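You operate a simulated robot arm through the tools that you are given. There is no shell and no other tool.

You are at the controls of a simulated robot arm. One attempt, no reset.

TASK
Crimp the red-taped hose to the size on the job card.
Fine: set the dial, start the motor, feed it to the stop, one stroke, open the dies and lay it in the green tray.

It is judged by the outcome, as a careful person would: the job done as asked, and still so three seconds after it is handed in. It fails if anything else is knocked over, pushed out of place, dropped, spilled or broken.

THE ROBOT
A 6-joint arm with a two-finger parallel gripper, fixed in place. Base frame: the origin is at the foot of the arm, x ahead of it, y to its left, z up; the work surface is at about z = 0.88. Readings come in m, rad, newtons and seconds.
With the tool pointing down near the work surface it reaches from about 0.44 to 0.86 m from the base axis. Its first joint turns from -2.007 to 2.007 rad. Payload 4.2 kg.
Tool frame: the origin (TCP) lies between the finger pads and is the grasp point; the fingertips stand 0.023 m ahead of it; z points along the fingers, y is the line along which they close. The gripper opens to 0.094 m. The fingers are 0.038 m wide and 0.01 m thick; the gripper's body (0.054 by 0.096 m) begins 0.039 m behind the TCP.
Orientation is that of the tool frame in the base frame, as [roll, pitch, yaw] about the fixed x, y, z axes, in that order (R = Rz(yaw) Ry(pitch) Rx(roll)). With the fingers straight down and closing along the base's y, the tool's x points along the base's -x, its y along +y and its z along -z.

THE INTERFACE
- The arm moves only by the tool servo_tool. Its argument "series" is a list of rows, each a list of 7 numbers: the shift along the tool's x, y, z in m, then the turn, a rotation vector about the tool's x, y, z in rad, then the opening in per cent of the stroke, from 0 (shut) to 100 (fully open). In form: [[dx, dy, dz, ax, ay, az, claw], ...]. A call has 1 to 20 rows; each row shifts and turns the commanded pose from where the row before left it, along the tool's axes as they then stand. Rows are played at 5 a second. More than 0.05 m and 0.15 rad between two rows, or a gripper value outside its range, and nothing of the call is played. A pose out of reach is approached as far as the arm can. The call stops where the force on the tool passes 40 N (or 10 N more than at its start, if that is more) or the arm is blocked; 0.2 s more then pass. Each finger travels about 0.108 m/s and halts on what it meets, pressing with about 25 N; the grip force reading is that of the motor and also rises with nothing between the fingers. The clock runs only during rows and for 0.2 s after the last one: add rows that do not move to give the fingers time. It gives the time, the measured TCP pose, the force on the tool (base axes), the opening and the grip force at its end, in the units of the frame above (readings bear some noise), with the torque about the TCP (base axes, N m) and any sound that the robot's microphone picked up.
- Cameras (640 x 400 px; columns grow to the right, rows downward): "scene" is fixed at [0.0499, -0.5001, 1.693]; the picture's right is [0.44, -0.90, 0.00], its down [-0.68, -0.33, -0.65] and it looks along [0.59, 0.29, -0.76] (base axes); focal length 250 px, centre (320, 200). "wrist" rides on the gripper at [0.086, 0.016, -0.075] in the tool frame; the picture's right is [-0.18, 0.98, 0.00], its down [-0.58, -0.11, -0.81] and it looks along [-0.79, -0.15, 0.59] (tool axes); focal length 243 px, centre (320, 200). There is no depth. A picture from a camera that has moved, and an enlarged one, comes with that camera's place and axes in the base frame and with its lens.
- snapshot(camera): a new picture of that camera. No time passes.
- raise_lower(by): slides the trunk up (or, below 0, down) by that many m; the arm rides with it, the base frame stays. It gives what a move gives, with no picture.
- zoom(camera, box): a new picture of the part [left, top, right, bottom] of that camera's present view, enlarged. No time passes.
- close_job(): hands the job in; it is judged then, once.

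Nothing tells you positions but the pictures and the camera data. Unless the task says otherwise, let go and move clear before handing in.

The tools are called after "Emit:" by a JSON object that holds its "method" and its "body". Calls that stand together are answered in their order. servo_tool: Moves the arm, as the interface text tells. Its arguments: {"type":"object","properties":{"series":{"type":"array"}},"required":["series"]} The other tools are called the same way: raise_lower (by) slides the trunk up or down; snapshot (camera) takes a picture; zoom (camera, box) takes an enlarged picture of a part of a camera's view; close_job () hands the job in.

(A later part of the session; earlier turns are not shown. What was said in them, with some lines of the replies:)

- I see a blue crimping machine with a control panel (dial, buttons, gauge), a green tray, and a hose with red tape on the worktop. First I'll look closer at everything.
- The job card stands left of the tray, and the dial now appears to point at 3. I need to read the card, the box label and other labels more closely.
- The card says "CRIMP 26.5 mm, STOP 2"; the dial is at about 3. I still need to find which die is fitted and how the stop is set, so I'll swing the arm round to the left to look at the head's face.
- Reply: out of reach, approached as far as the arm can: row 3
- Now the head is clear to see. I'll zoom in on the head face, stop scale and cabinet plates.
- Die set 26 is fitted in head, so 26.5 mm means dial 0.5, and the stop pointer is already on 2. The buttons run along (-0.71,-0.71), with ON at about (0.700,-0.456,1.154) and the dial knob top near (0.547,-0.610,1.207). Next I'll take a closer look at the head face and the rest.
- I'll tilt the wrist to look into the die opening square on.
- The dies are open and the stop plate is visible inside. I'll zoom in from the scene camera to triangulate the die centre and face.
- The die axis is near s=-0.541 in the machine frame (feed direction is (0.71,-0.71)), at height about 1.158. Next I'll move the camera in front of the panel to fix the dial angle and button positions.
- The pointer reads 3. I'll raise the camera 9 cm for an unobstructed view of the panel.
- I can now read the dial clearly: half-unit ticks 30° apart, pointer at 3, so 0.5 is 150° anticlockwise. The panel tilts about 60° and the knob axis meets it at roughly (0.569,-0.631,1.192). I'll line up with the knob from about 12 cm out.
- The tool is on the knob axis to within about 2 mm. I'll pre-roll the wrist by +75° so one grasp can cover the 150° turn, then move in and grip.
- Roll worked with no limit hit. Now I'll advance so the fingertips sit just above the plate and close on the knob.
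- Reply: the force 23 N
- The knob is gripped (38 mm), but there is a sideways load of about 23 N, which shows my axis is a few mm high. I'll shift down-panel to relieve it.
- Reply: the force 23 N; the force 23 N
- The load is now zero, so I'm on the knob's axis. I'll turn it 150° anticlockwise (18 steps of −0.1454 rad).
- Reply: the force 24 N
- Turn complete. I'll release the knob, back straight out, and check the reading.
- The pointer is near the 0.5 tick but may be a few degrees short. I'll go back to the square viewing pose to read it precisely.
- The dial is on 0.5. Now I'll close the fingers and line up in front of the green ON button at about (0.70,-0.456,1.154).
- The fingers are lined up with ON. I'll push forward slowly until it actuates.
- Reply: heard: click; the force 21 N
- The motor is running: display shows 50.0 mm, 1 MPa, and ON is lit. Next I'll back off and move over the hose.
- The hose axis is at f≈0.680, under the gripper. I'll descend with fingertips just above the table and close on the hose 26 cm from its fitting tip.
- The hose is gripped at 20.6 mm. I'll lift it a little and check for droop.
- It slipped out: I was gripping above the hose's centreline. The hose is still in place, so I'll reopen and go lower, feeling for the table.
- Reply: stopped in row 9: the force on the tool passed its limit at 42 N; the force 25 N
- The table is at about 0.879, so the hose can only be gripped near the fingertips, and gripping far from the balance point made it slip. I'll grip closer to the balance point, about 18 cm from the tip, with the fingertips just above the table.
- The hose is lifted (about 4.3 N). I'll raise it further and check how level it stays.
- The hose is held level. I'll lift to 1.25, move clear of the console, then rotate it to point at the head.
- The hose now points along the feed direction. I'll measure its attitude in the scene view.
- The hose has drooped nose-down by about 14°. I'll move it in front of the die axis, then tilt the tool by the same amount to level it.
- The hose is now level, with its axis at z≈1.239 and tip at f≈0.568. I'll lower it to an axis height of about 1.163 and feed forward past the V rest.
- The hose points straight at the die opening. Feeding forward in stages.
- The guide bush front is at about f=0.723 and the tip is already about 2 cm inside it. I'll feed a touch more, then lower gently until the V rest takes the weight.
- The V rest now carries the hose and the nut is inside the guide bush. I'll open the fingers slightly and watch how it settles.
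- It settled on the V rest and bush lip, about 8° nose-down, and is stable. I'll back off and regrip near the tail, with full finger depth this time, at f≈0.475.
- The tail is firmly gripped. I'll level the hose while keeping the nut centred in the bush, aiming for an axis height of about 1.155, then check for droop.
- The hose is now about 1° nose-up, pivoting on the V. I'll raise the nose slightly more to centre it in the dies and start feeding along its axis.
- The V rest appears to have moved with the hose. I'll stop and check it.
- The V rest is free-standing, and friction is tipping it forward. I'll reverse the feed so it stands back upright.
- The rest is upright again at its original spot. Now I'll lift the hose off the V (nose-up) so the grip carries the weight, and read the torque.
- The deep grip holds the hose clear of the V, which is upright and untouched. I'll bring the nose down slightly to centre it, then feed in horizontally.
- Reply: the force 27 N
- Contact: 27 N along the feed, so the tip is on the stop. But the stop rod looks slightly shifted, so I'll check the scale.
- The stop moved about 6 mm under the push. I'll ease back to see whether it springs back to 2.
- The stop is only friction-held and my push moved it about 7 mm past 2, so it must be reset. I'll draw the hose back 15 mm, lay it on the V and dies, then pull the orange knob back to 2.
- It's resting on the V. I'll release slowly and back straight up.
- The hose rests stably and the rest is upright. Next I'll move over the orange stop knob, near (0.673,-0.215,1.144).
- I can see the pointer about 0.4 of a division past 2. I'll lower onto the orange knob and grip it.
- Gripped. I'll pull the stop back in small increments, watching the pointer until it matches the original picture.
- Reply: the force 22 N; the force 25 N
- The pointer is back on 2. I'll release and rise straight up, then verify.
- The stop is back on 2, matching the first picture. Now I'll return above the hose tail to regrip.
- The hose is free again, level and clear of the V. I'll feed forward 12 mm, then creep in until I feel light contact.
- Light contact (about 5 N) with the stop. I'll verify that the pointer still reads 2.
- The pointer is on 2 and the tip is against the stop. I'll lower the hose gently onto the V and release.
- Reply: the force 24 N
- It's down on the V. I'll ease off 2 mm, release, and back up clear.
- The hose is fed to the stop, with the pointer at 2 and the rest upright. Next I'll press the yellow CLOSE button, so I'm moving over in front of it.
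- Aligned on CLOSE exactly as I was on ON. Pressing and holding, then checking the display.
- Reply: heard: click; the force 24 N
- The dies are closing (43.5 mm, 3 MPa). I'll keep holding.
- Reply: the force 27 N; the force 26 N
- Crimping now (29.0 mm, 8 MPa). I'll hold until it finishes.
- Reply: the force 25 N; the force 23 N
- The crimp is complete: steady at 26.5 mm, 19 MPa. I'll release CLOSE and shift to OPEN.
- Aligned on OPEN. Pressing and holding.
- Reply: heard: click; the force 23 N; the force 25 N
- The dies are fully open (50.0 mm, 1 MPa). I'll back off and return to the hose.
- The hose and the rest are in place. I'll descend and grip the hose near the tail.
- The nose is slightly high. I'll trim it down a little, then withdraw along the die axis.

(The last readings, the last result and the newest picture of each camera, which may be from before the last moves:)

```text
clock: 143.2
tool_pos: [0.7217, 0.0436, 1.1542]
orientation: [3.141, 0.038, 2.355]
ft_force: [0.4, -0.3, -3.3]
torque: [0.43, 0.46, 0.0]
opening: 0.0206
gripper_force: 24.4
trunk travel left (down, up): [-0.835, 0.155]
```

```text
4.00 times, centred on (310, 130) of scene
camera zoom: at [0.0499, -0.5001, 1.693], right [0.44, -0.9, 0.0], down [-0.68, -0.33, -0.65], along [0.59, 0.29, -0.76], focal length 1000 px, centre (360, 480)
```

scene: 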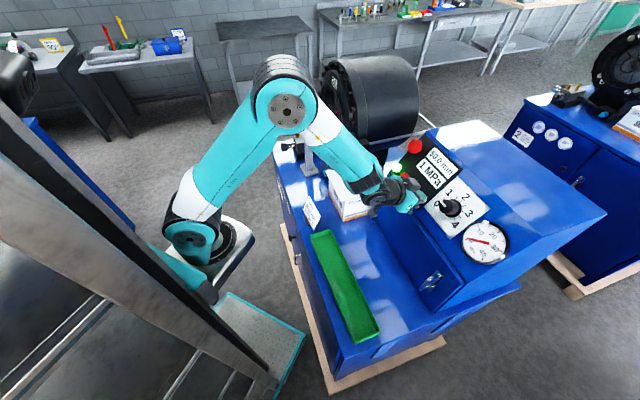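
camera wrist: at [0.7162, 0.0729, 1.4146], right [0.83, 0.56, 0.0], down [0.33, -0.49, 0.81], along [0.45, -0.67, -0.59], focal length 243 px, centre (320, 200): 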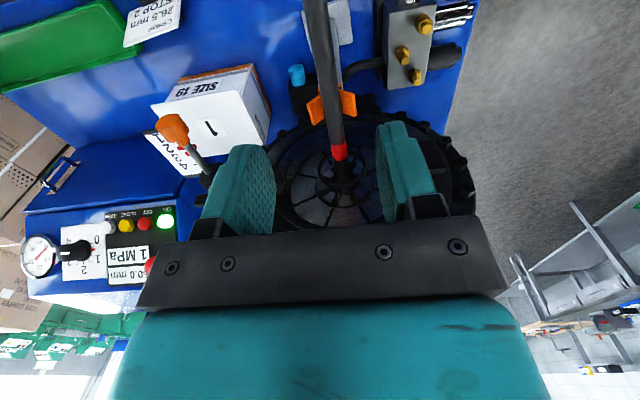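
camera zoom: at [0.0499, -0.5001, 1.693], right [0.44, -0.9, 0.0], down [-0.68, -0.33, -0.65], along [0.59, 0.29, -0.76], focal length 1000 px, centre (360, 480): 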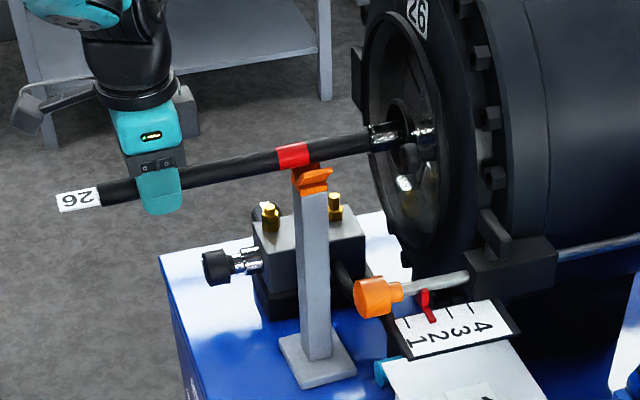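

The crimped ferrule is emerging. I'll raise slightly and continue withdrawing past the V.

Emit:
{"method": "servo_tool", "body": {"series": [[0.018, 0, -0.0056, 0, 0, 0, 0], [0.018, 0, -0.0056, 0, 0, 0, 0], [0.02, 0, -0.0007, 0, 0, 0, 0], [0, 0, 0, 0, 0, 0, 0]]}}

Emit:
{"method": "zoom", "body": {"camera": "scene", "box": [230, 70, 370, 180]}}

```text
clock: 144.2
tool_pos: [0.6809, 0.0852, 1.1632]
orientation: [3.141, 0.036, 2.354]
ft_force: [0.2, 0.1, -3.0]
torque: [0.47, 0.46, -0.03]
opening: 0.0207
gripper_force: 25.3
trunk travel left (down, up): [-0.835, 0.155]
```

```text
3.64 times, centred on (300, 125) of scene
camera zoom: at [0.0499, -0.5001, 1.693], right [0.44, -0.9, 0.0], down [-0.68, -0.33, -0.65], along [0.59, 0.29, -0.76], focal length 909 px, centre (393, 473)
```

zoom: 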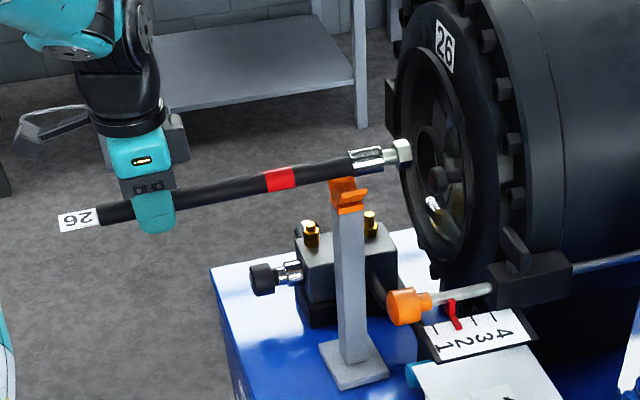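

The hose is clear of the head and the V is undisturbed. I'll lift, back away, and move to a safe spot for rotation.

Emit:
{"method": "servo_tool", "body": {"series": [[0.02, 0, -0.025, 0, 0, 0, 0], [0.02, 0, -0.03, 0, 0, 0, 0], [0.015, 0, -0.03, 0, 0, 0, 0], [0, -0.03, -0.02, 0, 0, 0, 0], [0, -0.04, 0, 0, 0, 0, 0], [0, -0.04, 0, 0, 0, 0, 0], [0, -0.04, 0, 0, 0, 0, 0], [0, 0, 0, 0, 0, 0, 0]]}}

Emit:
{"method": "snapshot", "body": {"camera": "scene"}}

Emit:
{"method": "zoom", "body": {"camera": "scene", "box": [190, 60, 350, 180]}}

```text
clock: 146.0
tool_pos: [0.5346, 0.0183, 1.2657]
orientation: [-3.141, 0.036, 2.356]
ft_force: [0.0, 0.0, -2.6]
torque: [0.48, 0.47, -0.02]
opening: 0.0208
gripper_force: 25.0
trunk travel left (down, up): [-0.835, 0.155]
```

```text
taken
```

scene: 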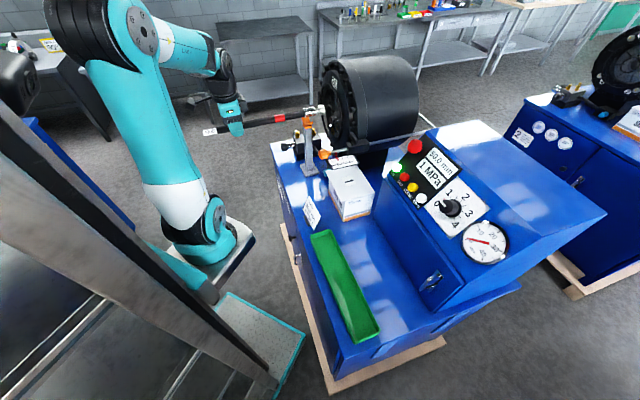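

```text
3.33 times, centred on (270, 120) of scene
camera zoom: at [0.0499, -0.5001, 1.693], right [0.44, -0.9, 0.0], down [-0.68, -0.33, -0.65], along [0.59, 0.29, -0.76], focal length 834 px, centre (487, 467)
```

zoom: 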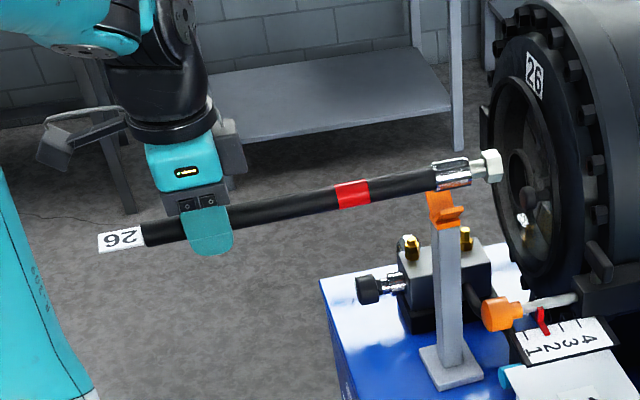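

Rotating the hose gently through 90° so it lines up with the tray.

Emit:
{"method": "servo_tool", "body": {"series": [[0, 0, -0.01, 0, 0.036, 0, 0], [0, 0, 0, 0, 0, -0.06, 0], [0, 0, 0, 0, 0, -0.1, 0], [0, 0, 0, 0, 0, -0.1, 0], [0, 0, 0, 0, 0, -0.1, 0], [0, 0, 0, 0, 0, -0.1, 0], [0, 0, 0, 0, 0, -0.1, 0], [0, 0, 0, 0, 0, -0.1, 0], [0, 0, 0, 0, 0, -0.1, 0], [0, 0, 0, 0, 0, -0.1, 0], [0, 0, 0, 0, 0, -0.1, 0], [0, 0, 0, 0, 0, -0.1, 0], [0, 0, 0, 0, 0, -0.1, 0], [0, 0, 0, 0, 0, -0.1, 0], [0, 0, 0, 0, 0, -0.1, 0], [0, 0, 0, 0, 0, -0.1, 0], [0, 0, 0, 0, 0, -0.1, 0], [0, 0, 0, 0, 0, -0.011, 0], [0, 0, 0, 0, 0, 0, 0]]}}

Emit:
{"method": "snapshot", "body": {"camera": "scene"}}

Emit:
{"method": "snapshot", "body": {"camera": "wrist"}}

```text
clock: 150.0
tool_pos: [0.5342, 0.019, 1.2773]
orientation: [3.141, 0.001, -2.357]
ft_force: [-0.5, 0.1, -4.1]
torque: [-0.43, 0.44, 0.0]
opening: 0.0203
gripper_force: 25.3
trunk travel left (down, up): [-0.835, 0.155]
```

```text
taken
```

scene: 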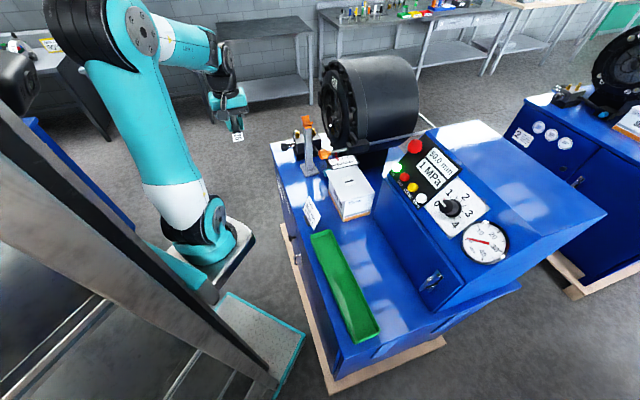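

```text
taken
camera wrist: at [0.4608, -0.0297, 1.3525], right [-0.57, 0.82, 0.0], down [0.49, 0.33, 0.81], along [0.67, 0.46, -0.59], focal length 243 px, centre (320, 200)
```

wrist: 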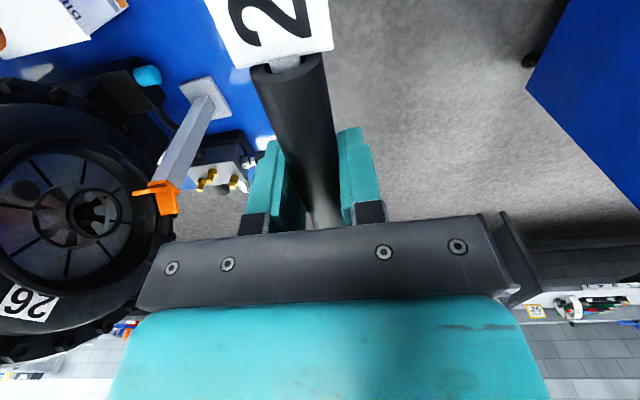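

The hose is held steady. Now I'll carry it over the tray at height.

Emit:
{"method": "servo_tool", "body": {"series": [[0.0392, -0.0156, 0, 0, 0, 0, 0], [0.0392, -0.0156, 0, 0, 0, 0, 0], [0.0392, -0.0156, 0, 0, 0, 0, 0], [0.0392, -0.0156, 0, 0, 0, 0, 0], [0.0392, -0.0156, 0, 0, 0, 0, 0], [0.0392, -0.0156, 0, 0, 0, 0, 0], [0.0392, -0.0156, 0, 0, 0, 0, 0], [0.0392, -0.0156, 0, 0, 0, 0, 0], [0.0392, -0.0156, 0, 0, 0, 0, 0], [0.0392, -0.0156, 0, 0, 0, 0, 0], [0.0392, -0.0156, 0, 0, 0, 0, 0], [0.0392, -0.0156, 0, 0, 0, 0, 0], [0.0392, -0.0156, 0, 0, 0, 0, 0], [0, 0, 0.04, 0, 0, 0, 0], [0, 0, 0.04, 0, 0, 0, 0], [0, 0, 0, 0, 0, 0, 0]]}}

Emit:
{"method": "snapshot", "body": {"camera": "scene"}}

Emit:
{"method": "snapshot", "body": {"camera": "wrist"}}

```text
clock: 153.4
tool_pos: [0.3171, -0.4834, 1.1962]
orientation: [3.141, -0.001, -2.356]
ft_force: [0.0, -0.8, -4.9]
torque: [-0.48, 0.46, 0.0]
opening: 0.0206
gripper_force: 25.0
trunk travel left (down, up): [-0.835, 0.155]
```

```text
taken
```

scene: 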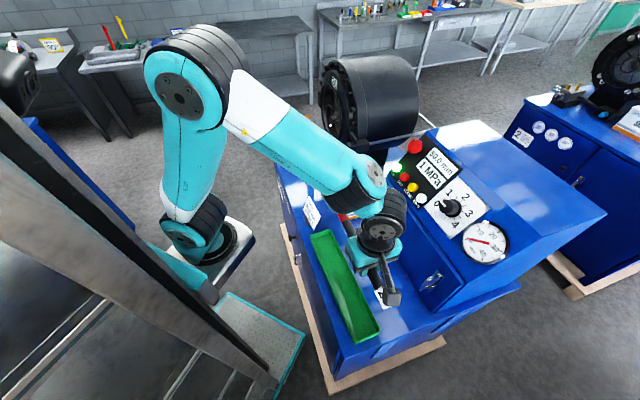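

```text
taken
camera wrist: at [0.2436, -0.5338, 1.272], right [-0.56, 0.83, 0.0], down [0.49, 0.33, 0.81], along [0.67, 0.45, -0.59], focal length 243 px, centre (320, 200)
```

wrist: 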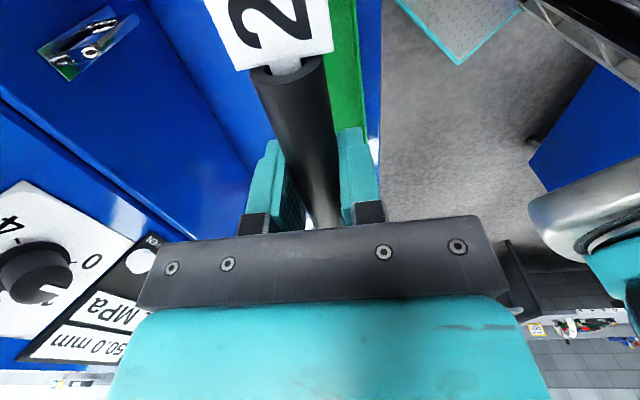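

Emit:
{"method": "zoom", "body": {"camera": "wrist", "box": [200, 0, 420, 140]}}

Emit:
{"method": "zoom", "body": {"camera": "scene", "box": [290, 190, 430, 350]}}

```text
2.86 times, centred on (310, 70) of wrist
camera zoom: at [0.2436, -0.5338, 1.272], right [-0.56, 0.83, 0.0], down [0.49, 0.33, 0.81], along [0.67, 0.45, -0.59], focal length 693 px, centre (349, 571)
```

zoom: 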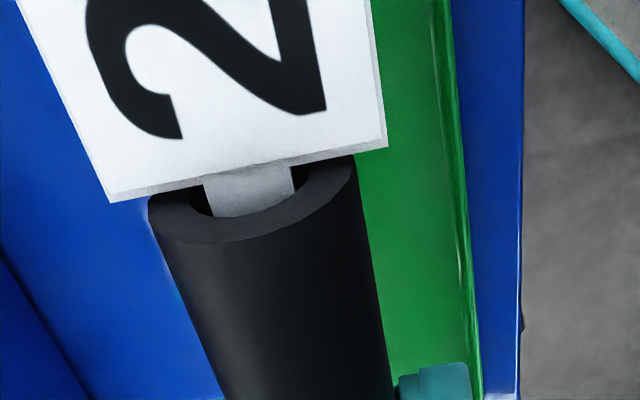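

```text
2.50 times, centred on (360, 270) of scene
camera zoom: at [0.0499, -0.5001, 1.693], right [0.44, -0.9, 0.0], down [-0.68, -0.33, -0.65], along [0.59, 0.29, -0.76], focal length 625 px, centre (220, 25)
```

zoom: 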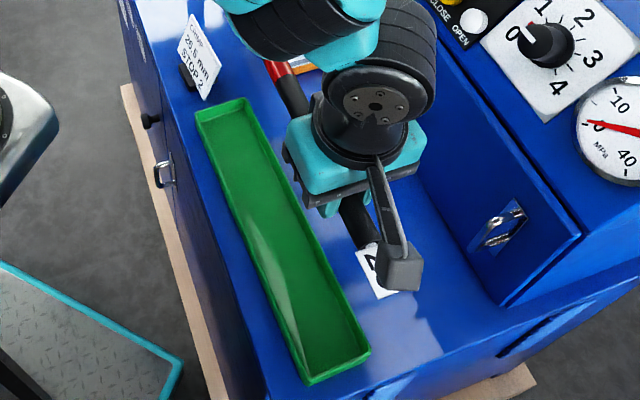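

I'm over the tray; it runs s≈-0.174 to 0.20 with centreline f≈0.569 here and is turned about 0.03 rad. I'll apply small corrections and descend to just above the rim.

Emit:
{"method": "servo_tool", "body": {"series": [[0.0055, -0.003, 0.02, 0, 0, -0.03, 0], [0, 0, 0.04, 0, 0, 0, 0], [0, 0, 0.04, 0, 0, 0, 0], [0, 0, 0.04, 0, 0, 0, 0], [0, 0, 0.04, 0, 0, 0, 0], [0, 0, 0.03, 0, 0, 0, 0], [0, 0, 0.02, 0, 0, 0, 0], [0, 0, 0, 0, 0, 0, 0]]}}

Emit:
{"method": "zoom", "body": {"camera": "scene", "box": [290, 190, 430, 350]}}

Emit:
{"method": "snapshot", "body": {"camera": "wrist"}}

```text
clock: 155.2
tool_pos: [0.3166, -0.4922, 0.9683]
orientation: [-3.141, 0.0, -2.327]
ft_force: [0.1, 0.2, -3.5]
torque: [-0.48, 0.43, 0.0]
opening: 0.0205
gripper_force: 25.0
trunk travel left (down, up): [-0.835, 0.155]
```

```text
2.50 times, centred on (360, 270) of scene
camera zoom: at [0.0499, -0.5001, 1.693], right [0.44, -0.9, 0.0], down [-0.68, -0.33, -0.65], along [0.59, 0.29, -0.76], focal length 625 px, centre (220, 25)
```

zoom: 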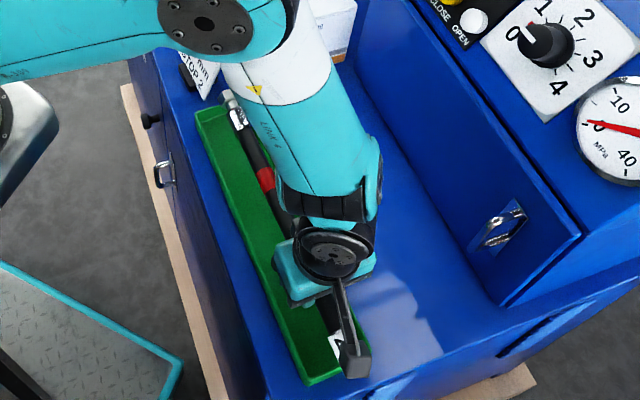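

```text
taken
camera wrist: at [0.2437, -0.5428, 1.0423], right [-0.59, 0.81, 0.0], down [0.48, 0.35, 0.81], along [0.65, 0.47, -0.59], focal length 243 px, centre (320, 200)
```

wrist: 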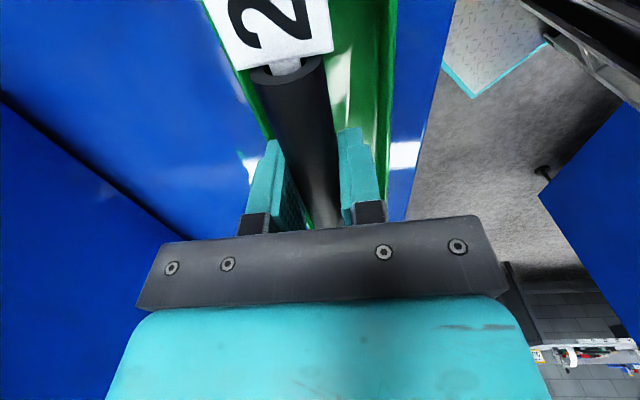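

The tip and tail both sit within the tray walls. I'll trim 3.5 mm towards the robot side and lower slowly.

Emit:
{"method": "servo_tool", "body": {"series": [[0, 0.0035, 0.015, 0, 0, 0, 0], [0, 0, 0.015, 0, 0, 0, 0], [0, 0, 0.01, 0, 0, 0, 0], [0, 0, 0.006, 0, 0, 0, 0], [0, 0, 0, 0, 0, 0, 0]]}}

Emit:
{"method": "zoom", "body": {"camera": "scene", "box": [290, 190, 430, 350]}}

Emit:
{"method": "snapshot", "body": {"camera": "wrist"}}

```text
clock: 156.4
tool_pos: [0.313, -0.4882, 0.9199]
orientation: [-3.141, 0.0, -2.326]
ft_force: [-1.3, -0.1, -4.1]
torque: [-0.47, 0.46, 0.0]
opening: 0.0206
gripper_force: 25.0
trunk travel left (down, up): [-0.835, 0.155]
```

```text
2.50 times, centred on (360, 270) of scene
camera zoom: at [0.0499, -0.5001, 1.693], right [0.44, -0.9, 0.0], down [-0.68, -0.33, -0.65], along [0.59, 0.29, -0.76], focal length 625 px, centre (220, 25)
```

zoom: 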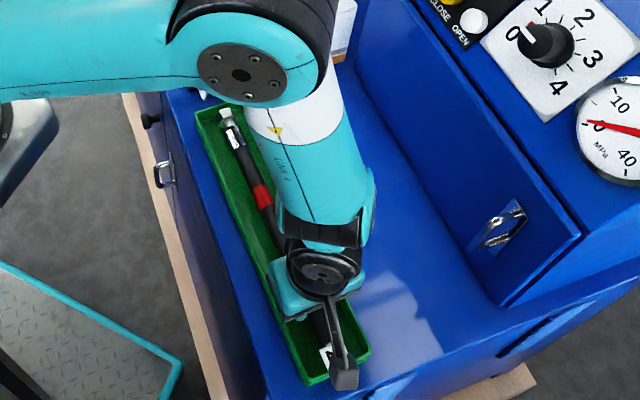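

```text
taken
camera wrist: at [0.2411, -0.5399, 0.9961], right [-0.59, 0.81, 0.0], down [0.48, 0.35, 0.81], along [0.65, 0.47, -0.59], focal length 243 px, centre (320, 200)
```

wrist: 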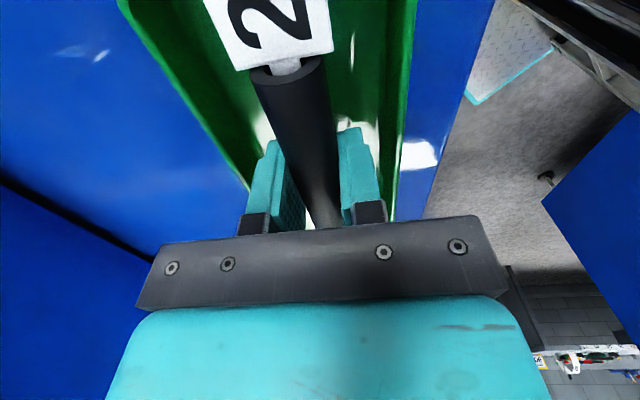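

Emit:
{"method": "servo_tool", "body": {"series": [[0, 0, 0.004, 0, 0, 0, 0], [0, 0, 0.003, 0, 0, 0, 0], [0, 0, 0, 0, 0, 0, 0]]}}

```text
clock: 157.2
tool_pos: [0.3115, -0.4878, 0.9141]
orientation: [-3.141, 0.0, -2.328]
ft_force: [0.9, 0.4, -3.5]
torque: [-0.5, 0.44, 0.0]
opening: 0.0207
gripper_force: 25.1
trunk travel left (down, up): [-0.835, 0.155]
```

Emit:
{"method": "servo_tool", "body": {"series": [[0, 0, 0.003, 0, 0, 0, 0], [0, 0, 0.002, 0, 0, 0, 0], [0, 0, 0, 0, 0, 0, 0]]}}

Emit:
{"method": "zoom", "body": {"camera": "scene", "box": [330, 210, 410, 350]}}

```text
clock: 158.0
tool_pos: [0.3116, -0.4881, 0.9089]
orientation: [3.14, 0.0, -2.327]
ft_force: [-1.0, -1.5, 3.1]
torque: [0.74, -0.67, 0.02]
opening: 0.0207
gripper_force: 25.3
trunk travel left (down, up): [-0.835, 0.155]
```

```text
2.86 times, centred on (370, 280) of scene
camera zoom: at [0.0499, -0.5001, 1.693], right [0.44, -0.9, 0.0], down [-0.68, -0.33, -0.65], along [0.59, 0.29, -0.76], focal length 714 px, centre (177, -29)
```

zoom: 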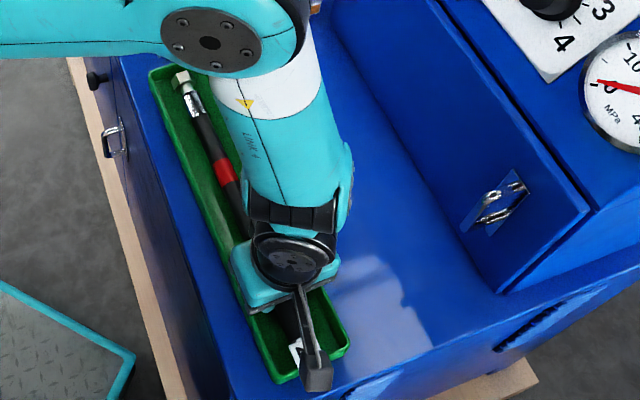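

The nose is touching the tray floor. I'll lower the last bit, then open just enough to release.

Emit:
{"method": "servo_tool", "body": {"series": [[0, 0, 0.002, 0, 0, 0, 0], [0, 0, 0, 0, 0, 0, 18], [0, 0, 0, 0, 0, 0, 24], [0, 0, 0, 0, 0, 0, 30], [0, 0, 0, 0, 0, 0, 36], [0, 0, 0, 0, 0, 0, 36]]}}

Emit:
{"method": "snapshot", "body": {"camera": "wrist"}}

```text
clock: 159.4
tool_pos: [0.3123, -0.4871, 0.907]
orientation: [-3.141, 0.0, -2.327]
ft_force: [0.5, -0.3, -0.7]
torque: [0.0, -0.02, 0.01]
opening: 0.0338
gripper_force: 0.0
trunk travel left (down, up): [-0.835, 0.155]
```

```text
taken
camera wrist: at [0.2406, -0.5394, 0.9827], right [-0.59, 0.81, 0.0], down [0.48, 0.35, 0.81], along [0.65, 0.47, -0.59], focal length 243 px, centre (320, 200)
```

wrist: 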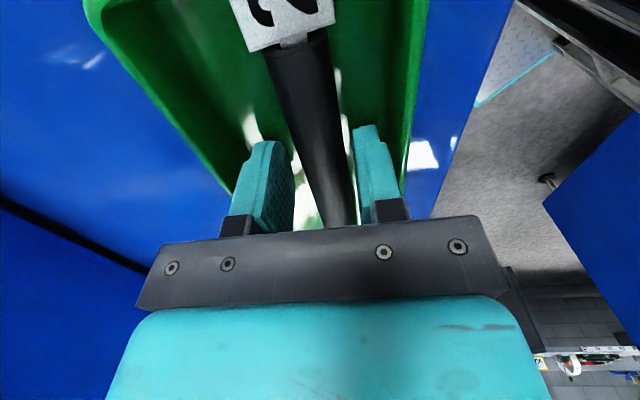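

The hose is lying in the tray with the fingers clear of it. I'll rise straight up and move away.

Emit:
{"method": "servo_tool", "body": {"series": [[0, 0, -0.02, 0, 0, 0, 36], [0, 0, -0.04, 0, 0, 0, 36], [0, 0, -0.05, 0, 0, 0, 36], [0, 0, -0.05, 0, 0, 0, 36], [0, 0, -0.05, 0, 0, 0, 36], [0, 0, -0.05, 0, 0, 0, 36], [0, 0, -0.05, 0, 0, 0, 36], [0, 0, -0.05, 0, 0, 0, 36], [-0.04, 0, 0, 0, 0, 0, 36], [-0.045, 0, 0, 0, 0, 0, 36], [-0.045, 0, 0, 0, 0, 0, 36], [-0.045, 0, 0, 0, 0, 0, 36], [-0.045, 0, 0, 0, 0, 0, 36], [-0.045, 0, 0, 0, 0, 0, 36], [-0.045, 0, 0, 0, 0, 0, 36], [-0.045, 0, 0, 0, 0, 0, 36], [0, 0, 0, 0, 0, 0, 36]]}}

Emit:
{"method": "snapshot", "body": {"camera": "scene"}}

Emit:
{"method": "zoom", "body": {"camera": "scene", "box": [290, 190, 430, 350]}}

Emit:
{"method": "zoom", "body": {"camera": "scene", "box": [260, 80, 420, 230]}}

```text
clock: 163.0
tool_pos: [0.5558, -0.2293, 1.2688]
orientation: [-3.14, -0.001, -2.327]
ft_force: [0.6, -0.6, 0.2]
torque: [0.02, 0.01, -0.05]
opening: 0.0338
gripper_force: 0.1
trunk travel left (down, up): [-0.835, 0.155]
```

```text
taken
```

scene: 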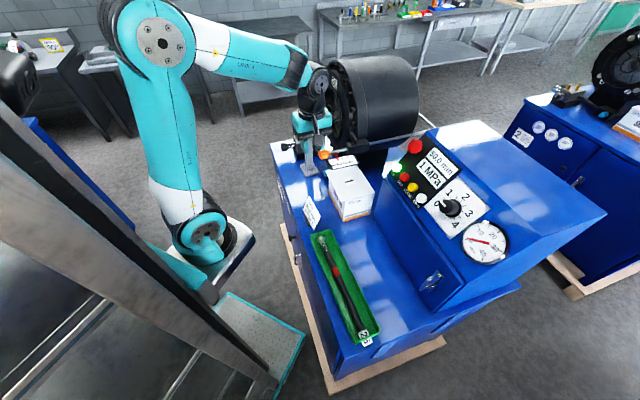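

```text
2.50 times, centred on (360, 270) of scene
camera zoom: at [0.0499, -0.5001, 1.693], right [0.44, -0.9, 0.0], down [-0.68, -0.33, -0.65], along [0.59, 0.29, -0.76], focal length 625 px, centre (220, 25)
```

zoom: 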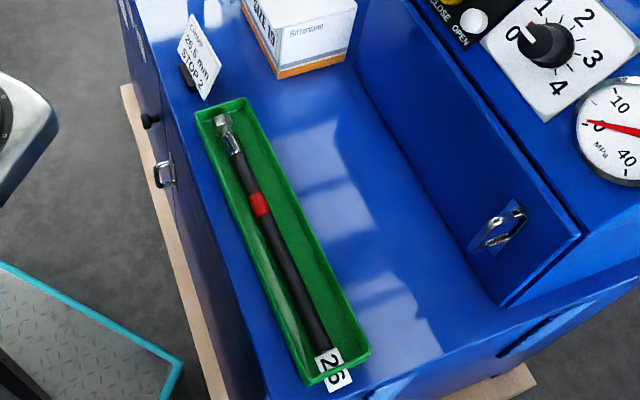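

```text
2.67 times, centred on (340, 155) of scene
camera zoom: at [0.0499, -0.5001, 1.693], right [0.44, -0.9, 0.0], down [-0.68, -0.33, -0.65], along [0.59, 0.29, -0.76], focal length 667 px, centre (267, 320)
```

zoom: 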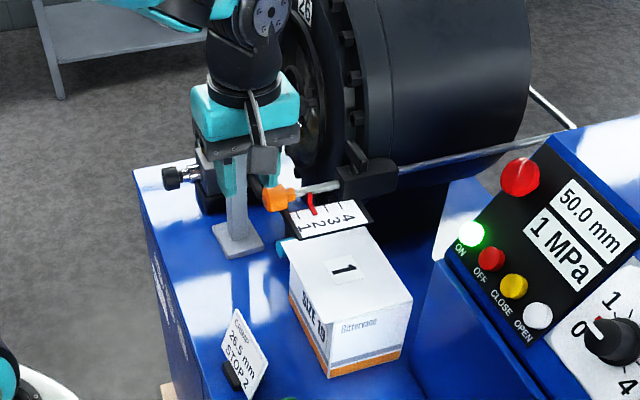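

The hose lies in the green tray, the rest is upright, the dies are open, and the box and card are undisturbed. I'll do one last check of the stop scale and ferrule before handing in.

Emit:
{"method": "zoom", "body": {"camera": "scene", "box": [310, 145, 370, 185]}}

Emit:
{"method": "zoom", "body": {"camera": "scene", "box": [300, 220, 400, 350]}}

Emit:
{"method": "snapshot", "body": {"camera": "wrist"}}

```text
10.00 times, centred on (340, 165) of scene
camera zoom: at [0.0499, -0.5001, 1.693], right [0.44, -0.9, 0.0], down [-0.68, -0.33, -0.65], along [0.59, 0.29, -0.76], focal length 2500 px, centre (120, 550)
```

zoom: 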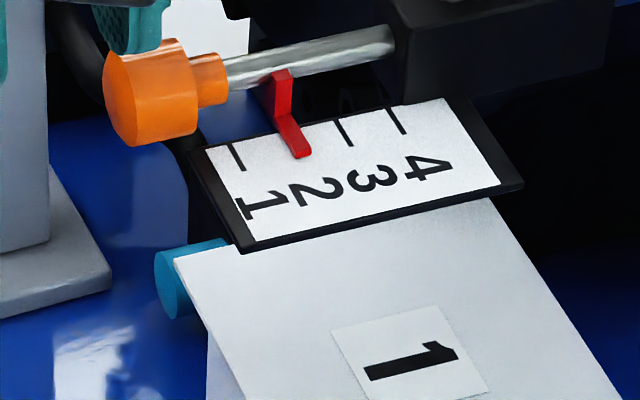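

```text
3.08 times, centred on (350, 285) of scene
camera zoom: at [0.0499, -0.5001, 1.693], right [0.44, -0.9, 0.0], down [-0.68, -0.33, -0.65], along [0.59, 0.29, -0.76], focal length 769 px, centre (228, -62)
```

zoom: 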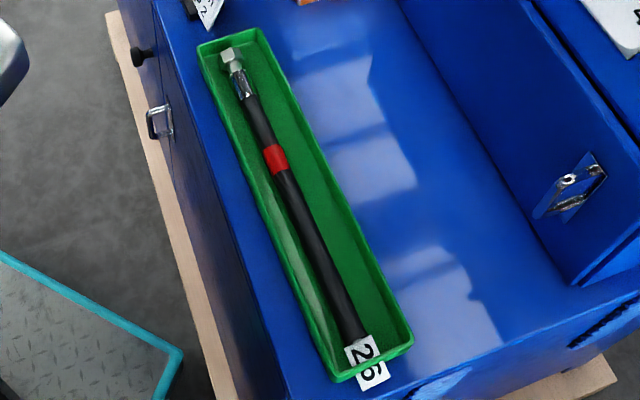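

```text
taken
camera wrist: at [0.4849, -0.2808, 1.3434], right [-0.59, 0.81, 0.0], down [0.48, 0.35, 0.81], along [0.65, 0.47, -0.59], focal length 243 px, centre (320, 200)
```

wrist: 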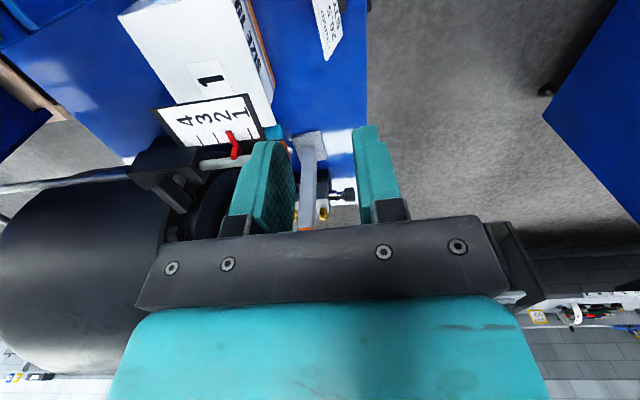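

The job is done. The display read 26.5 mm at 19 MPa at the end of the single stroke. The stop is on 2 and the dies are open. The red-taped hose is in the green tray, with only its tag lapping over the end rim, and the arm is clear, so I'm handing in.

Emit:
{"method": "close_job", "body": {}}

```text
The job is handed in.
```

The red-taped hose is crimped to 26.5 mm and lying in the green tray, and I've handed the job in. I haven't had a verdict back.

- **Setting:** The card called for 26.5 mm at stop 2. The head has the 26 die set fitted, so I turned the dial from 3 to 0.5.
- **Crimp:** I started the motor, fed the hose to the stop and made one stroke. The display held at 26.5 mm and 19 MPa, and I then opened the dies fully to 50.0 mm.
- **Finish:** The number tag on the hose's tail laps over the end rim of the tray. The rest of the hose is inside. I left the motor running, since you didn't ask for it to be switched off.

Two things went wrong along the way:

- **Hose rest:** It is free-standing, and the hose dragged it forward until it tipped. I backed off and it stood up again in its original place.
- **Stop:** My first feed pushed it about 5 mm past 2. I pulled it back to 2 before the stroke. The gentler second feed then moved it about 1.5 mm, and the pointer still covers the 2 mark.
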